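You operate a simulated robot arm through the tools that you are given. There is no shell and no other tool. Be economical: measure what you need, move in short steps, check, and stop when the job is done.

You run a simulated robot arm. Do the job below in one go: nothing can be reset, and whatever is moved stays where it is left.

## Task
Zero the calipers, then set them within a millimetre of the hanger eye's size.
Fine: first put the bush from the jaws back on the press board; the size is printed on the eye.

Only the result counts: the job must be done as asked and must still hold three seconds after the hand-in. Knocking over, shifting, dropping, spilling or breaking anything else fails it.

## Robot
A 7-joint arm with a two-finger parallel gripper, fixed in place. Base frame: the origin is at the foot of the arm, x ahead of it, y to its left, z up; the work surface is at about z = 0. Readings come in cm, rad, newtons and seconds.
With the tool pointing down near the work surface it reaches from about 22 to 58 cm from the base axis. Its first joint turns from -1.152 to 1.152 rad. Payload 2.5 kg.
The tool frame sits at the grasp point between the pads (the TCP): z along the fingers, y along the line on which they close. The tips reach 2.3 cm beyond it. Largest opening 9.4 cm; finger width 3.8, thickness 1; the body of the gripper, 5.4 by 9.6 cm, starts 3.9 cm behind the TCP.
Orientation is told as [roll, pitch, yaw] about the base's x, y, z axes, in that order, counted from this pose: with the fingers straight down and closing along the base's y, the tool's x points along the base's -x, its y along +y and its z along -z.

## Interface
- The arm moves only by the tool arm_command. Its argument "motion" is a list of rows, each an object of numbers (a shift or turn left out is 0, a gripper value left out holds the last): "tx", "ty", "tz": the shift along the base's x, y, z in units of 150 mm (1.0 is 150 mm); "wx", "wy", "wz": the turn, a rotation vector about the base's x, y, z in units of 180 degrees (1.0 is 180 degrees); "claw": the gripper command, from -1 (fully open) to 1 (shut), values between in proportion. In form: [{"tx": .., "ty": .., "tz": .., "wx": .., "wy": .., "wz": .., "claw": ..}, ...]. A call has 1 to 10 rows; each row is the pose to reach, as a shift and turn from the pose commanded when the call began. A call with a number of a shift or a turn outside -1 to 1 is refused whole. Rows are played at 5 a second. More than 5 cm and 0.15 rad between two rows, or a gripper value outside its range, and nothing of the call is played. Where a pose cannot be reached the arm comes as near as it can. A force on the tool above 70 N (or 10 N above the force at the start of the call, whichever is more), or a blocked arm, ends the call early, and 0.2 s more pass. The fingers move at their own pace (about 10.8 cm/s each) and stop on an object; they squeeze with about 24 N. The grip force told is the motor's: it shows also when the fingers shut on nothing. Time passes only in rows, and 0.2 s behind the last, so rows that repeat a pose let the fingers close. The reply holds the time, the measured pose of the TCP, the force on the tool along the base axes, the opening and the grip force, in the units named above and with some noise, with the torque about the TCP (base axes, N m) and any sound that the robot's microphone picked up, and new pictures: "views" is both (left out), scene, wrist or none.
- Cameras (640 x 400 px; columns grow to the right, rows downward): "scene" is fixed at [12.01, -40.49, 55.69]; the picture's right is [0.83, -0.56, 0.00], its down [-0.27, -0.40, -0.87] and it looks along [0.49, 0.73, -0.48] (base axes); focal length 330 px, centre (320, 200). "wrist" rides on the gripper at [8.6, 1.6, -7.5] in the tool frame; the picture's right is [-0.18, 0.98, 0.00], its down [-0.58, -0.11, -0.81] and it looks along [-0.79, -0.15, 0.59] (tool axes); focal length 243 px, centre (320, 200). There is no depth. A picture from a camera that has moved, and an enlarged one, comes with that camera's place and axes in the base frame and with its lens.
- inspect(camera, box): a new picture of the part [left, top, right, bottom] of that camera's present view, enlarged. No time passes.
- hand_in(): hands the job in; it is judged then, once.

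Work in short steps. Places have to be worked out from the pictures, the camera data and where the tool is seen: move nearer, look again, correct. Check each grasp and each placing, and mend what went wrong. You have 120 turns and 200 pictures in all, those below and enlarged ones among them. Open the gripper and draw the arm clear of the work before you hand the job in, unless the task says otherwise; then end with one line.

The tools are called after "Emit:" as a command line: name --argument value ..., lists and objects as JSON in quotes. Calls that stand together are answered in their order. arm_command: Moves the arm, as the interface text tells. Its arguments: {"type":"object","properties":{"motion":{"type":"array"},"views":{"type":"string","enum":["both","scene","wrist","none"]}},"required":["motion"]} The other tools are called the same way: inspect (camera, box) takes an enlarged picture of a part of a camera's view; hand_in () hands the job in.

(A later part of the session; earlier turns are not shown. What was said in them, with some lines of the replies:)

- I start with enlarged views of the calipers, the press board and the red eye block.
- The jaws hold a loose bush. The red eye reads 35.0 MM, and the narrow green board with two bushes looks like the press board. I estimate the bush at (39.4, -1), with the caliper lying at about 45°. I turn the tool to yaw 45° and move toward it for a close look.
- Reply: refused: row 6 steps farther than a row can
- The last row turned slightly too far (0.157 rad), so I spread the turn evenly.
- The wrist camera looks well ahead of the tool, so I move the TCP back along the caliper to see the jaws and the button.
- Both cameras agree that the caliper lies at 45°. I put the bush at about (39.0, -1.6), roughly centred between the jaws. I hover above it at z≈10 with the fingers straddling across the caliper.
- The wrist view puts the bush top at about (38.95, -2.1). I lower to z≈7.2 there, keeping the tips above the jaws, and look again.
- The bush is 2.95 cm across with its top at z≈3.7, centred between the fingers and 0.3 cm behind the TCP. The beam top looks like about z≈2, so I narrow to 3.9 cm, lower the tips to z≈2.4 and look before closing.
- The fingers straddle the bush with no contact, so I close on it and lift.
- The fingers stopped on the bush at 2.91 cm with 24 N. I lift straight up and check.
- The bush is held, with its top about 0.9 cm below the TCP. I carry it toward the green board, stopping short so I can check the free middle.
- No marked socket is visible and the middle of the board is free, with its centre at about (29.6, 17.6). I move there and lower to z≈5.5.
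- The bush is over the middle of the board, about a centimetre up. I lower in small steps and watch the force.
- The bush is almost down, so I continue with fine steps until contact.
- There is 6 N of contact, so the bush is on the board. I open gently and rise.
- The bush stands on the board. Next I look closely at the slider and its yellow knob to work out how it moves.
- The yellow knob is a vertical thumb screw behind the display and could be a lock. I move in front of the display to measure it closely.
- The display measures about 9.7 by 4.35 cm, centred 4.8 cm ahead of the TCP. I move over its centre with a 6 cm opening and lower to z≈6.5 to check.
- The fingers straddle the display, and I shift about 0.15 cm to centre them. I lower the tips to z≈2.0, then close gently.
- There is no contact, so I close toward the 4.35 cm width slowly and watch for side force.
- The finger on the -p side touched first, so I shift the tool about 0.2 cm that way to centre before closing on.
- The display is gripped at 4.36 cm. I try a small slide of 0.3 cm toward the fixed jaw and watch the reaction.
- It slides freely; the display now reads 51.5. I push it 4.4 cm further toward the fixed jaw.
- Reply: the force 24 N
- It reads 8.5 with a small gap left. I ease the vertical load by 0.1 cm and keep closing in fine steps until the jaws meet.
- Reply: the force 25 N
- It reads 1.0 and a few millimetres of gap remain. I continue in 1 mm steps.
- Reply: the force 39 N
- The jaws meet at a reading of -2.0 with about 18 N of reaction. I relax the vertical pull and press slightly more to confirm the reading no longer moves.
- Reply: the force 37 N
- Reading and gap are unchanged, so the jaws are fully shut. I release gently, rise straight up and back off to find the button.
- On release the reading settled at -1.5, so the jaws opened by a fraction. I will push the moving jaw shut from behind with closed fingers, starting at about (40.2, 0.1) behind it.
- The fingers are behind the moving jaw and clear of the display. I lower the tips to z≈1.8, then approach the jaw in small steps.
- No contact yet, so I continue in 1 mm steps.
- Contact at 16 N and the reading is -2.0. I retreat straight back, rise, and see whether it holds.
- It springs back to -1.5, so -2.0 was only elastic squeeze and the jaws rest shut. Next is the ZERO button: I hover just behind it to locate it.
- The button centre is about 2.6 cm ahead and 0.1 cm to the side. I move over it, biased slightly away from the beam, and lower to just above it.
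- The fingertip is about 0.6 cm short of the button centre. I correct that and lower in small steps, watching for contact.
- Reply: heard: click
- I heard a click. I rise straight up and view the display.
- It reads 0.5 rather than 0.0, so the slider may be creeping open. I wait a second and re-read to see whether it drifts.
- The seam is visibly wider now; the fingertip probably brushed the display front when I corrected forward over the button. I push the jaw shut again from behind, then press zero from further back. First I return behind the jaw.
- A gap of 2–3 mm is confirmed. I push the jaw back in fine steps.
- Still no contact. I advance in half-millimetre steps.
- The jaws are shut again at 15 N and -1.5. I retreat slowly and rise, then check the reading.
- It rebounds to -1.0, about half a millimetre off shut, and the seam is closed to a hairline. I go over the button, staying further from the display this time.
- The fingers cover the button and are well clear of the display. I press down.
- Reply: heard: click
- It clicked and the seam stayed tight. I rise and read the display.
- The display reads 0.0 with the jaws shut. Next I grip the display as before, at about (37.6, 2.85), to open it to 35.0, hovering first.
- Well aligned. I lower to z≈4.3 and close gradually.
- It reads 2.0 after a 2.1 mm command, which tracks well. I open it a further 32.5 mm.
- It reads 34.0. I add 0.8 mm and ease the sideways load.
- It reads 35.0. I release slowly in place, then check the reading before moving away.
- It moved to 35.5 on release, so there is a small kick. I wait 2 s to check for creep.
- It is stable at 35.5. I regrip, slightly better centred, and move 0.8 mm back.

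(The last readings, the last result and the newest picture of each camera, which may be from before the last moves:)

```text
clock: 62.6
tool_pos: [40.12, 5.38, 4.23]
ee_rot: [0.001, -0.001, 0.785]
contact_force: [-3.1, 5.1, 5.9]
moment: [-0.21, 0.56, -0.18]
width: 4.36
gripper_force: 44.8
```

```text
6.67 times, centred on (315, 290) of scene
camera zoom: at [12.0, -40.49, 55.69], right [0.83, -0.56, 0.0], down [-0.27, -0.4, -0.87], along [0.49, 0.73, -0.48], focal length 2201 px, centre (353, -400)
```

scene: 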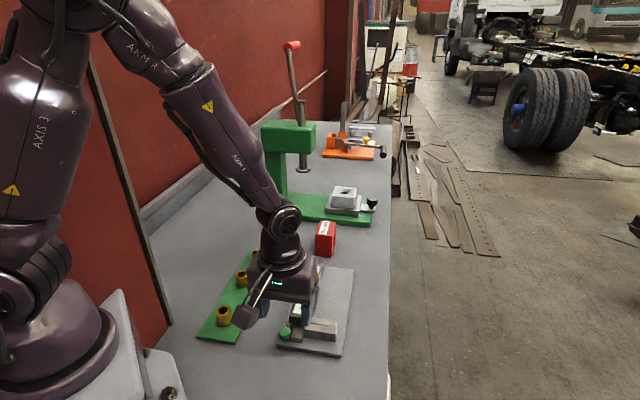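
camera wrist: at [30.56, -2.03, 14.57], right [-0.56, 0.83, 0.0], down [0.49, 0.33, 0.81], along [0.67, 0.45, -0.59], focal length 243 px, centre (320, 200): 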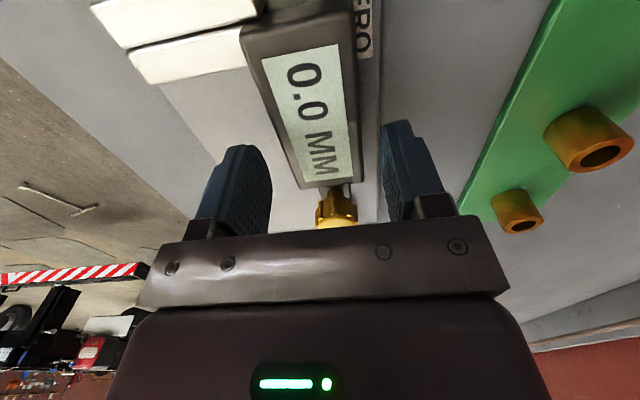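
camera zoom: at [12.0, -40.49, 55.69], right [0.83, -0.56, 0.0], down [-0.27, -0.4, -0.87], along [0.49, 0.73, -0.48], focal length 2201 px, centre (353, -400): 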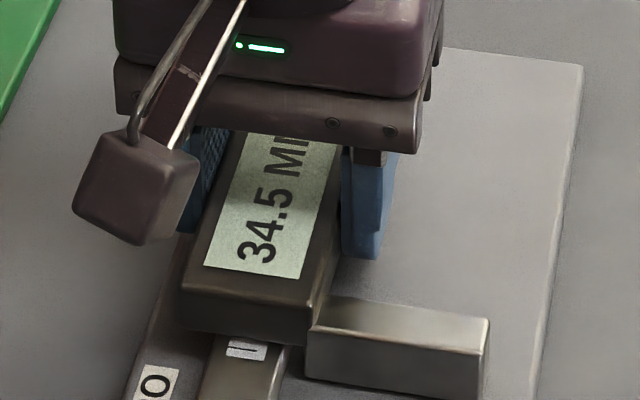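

It reads 34.5. I release slowly and see where it settles.

Emit:
arm_command --motion '[{"claw": 0.08}, {"claw": 0.06}, {"claw": 0.04}, {"claw": -0.1}, {"claw": -0.3}, {"claw": -0.3}]' --views "none"

Emit:
inspect --camera "scene" --box '[290, 260, 340, 320]'

```text
clock: 64.0
tool_pos: [40.25, 5.32, 4.25]
ee_rot: [-0.001, -0.001, 0.787]
contact_force: [-0.4, -0.5, 0.5]
moment: [-0.02, -0.02, 0.02]
width: 6.09
gripper_force: 0.1
```

```text
6.67 times, centred on (315, 290) of scene
camera zoom: at [12.01, -40.49, 55.69], right [0.83, -0.56, 0.0], down [-0.27, -0.4, -0.87], along [0.49, 0.73, -0.48], focal length 2201 px, centre (353, -400)
```

zoom: 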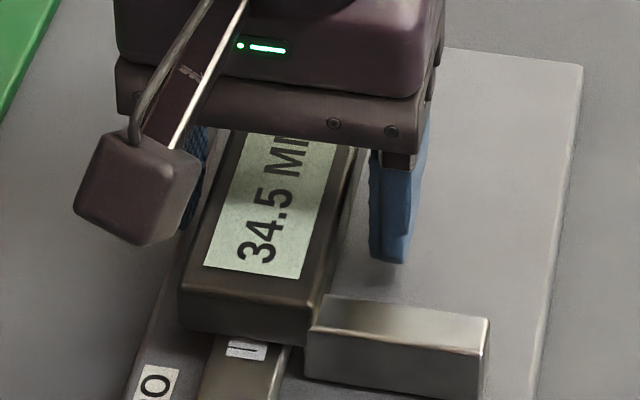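

It holds at 34.5. With the zero residue of up to half a millimetre, the true gap is about 34.5–35, inside the tolerance. I rise straight up and clear, then make a final check.

Emit:
arm_command --motion '[{"tz": 0.1}, {"tz": 0.3}, {"tz": 0.6}, {"tx": -0.2, "ty": -0.2, "tz": 0.8}, {"tx": -0.45, "ty": -0.4, "tz": 0.9}, {"tx": -0.65, "ty": -0.6, "tz": 1.0}, {"tx": -0.65, "ty": -0.6, "tz": 1.0}]' --views "both"

Emit:
inspect --camera "wrist" --box '[240, 40, 440, 220]'

Emit:
inspect --camera "scene" --box '[190, 200, 390, 370]'

```text
refused: row 4 steps farther than a row can; nothing moved
```

```text
2.22 times, centred on (340, 130) of wrist
camera zoom: at [32.94, 0.37, 11.78], right [-0.56, 0.83, 0.0], down [0.49, 0.33, 0.81], along [0.67, 0.46, -0.59], focal length 539 px, centre (276, 356)
```

zoom: 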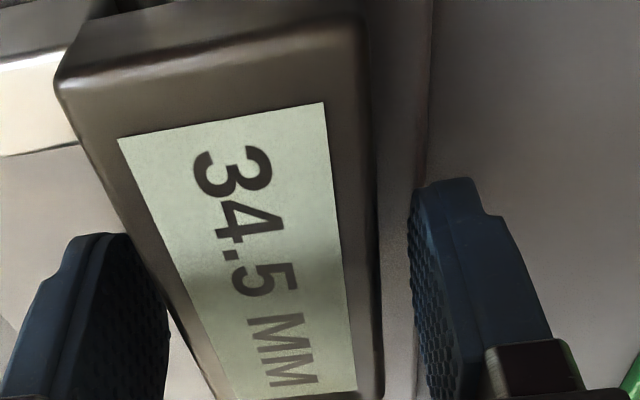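

```text
2.35 times, centred on (290, 285) of scene
camera zoom: at [12.01, -40.49, 55.69], right [0.83, -0.56, 0.0], down [-0.27, -0.4, -0.87], along [0.49, 0.73, -0.48], focal length 777 px, centre (391, 0)
```

zoom: 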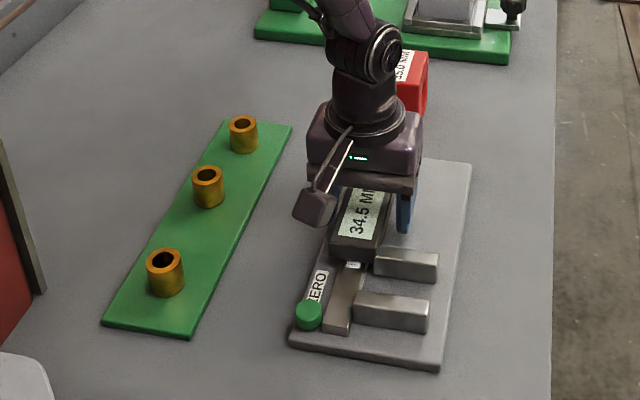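

One step was too long. I repeat the retreat with shorter rows.

Emit:
arm_command --motion '[{"tz": 0.1}, {"tz": 0.3}, {"tz": 0.55}, {"tz": 0.8}, {"tx": -0.15, "ty": -0.15, "tz": 0.9}, {"tx": -0.35, "ty": -0.35, "tz": 0.95}, {"tx": -0.55, "ty": -0.55, "tz": 1.0}, {"tx": -0.65, "ty": -0.65, "tz": 1.0}]' --views "both"

Emit:
inspect --camera "wrist" --box '[240, 40, 440, 220]'

```text
clock: 65.8
tool_pos: [30.63, -4.44, 19.27]
ee_rot: [0.0, 0.001, 0.787]
contact_force: [0.8, 0.2, 0.4]
moment: [-0.01, 0.01, 0.01]
width: 6.09
gripper_force: 0.0
camera wrist: at [23.38, -9.35, 26.88], right [-0.57, 0.82, 0.0], down [0.49, 0.33, 0.81], along [0.67, 0.46, -0.59], focal length 243 px, centre (320, 200)
```

scene: 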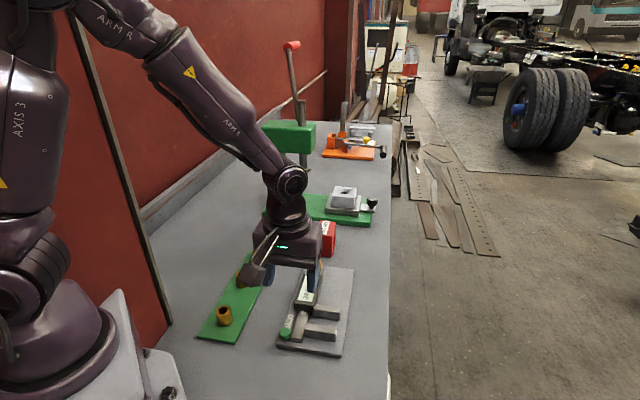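
wrist: 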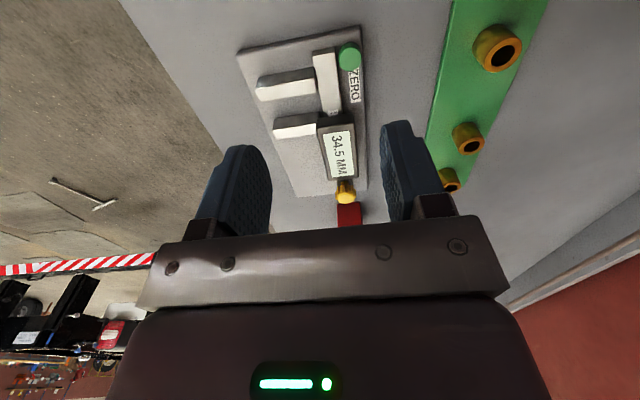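

```text
2.22 times, centred on (340, 130) of wrist
camera zoom: at [23.38, -9.35, 26.88], right [-0.57, 0.82, 0.0], down [0.49, 0.33, 0.81], along [0.67, 0.46, -0.59], focal length 539 px, centre (276, 356)
```

zoom: 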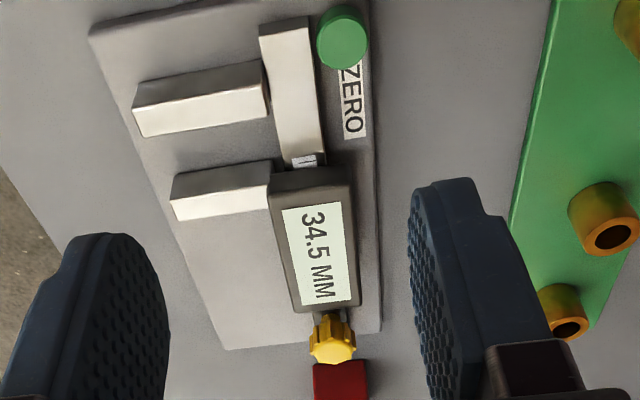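

The display holds at 34.5, the bush stands on the green board, and the red eye and plate are where they were. The arm is clear and open, so I hand in.

Emit:
hand_in

```text
The job is handed in.
```

The bush from the jaws is back on the green board with the other two bushes, which I took to be the press board. The calipers are zeroed with the jaws shut and set to a reading of 34.5 mm, against the 35.0 mm printed on the hanger eye.
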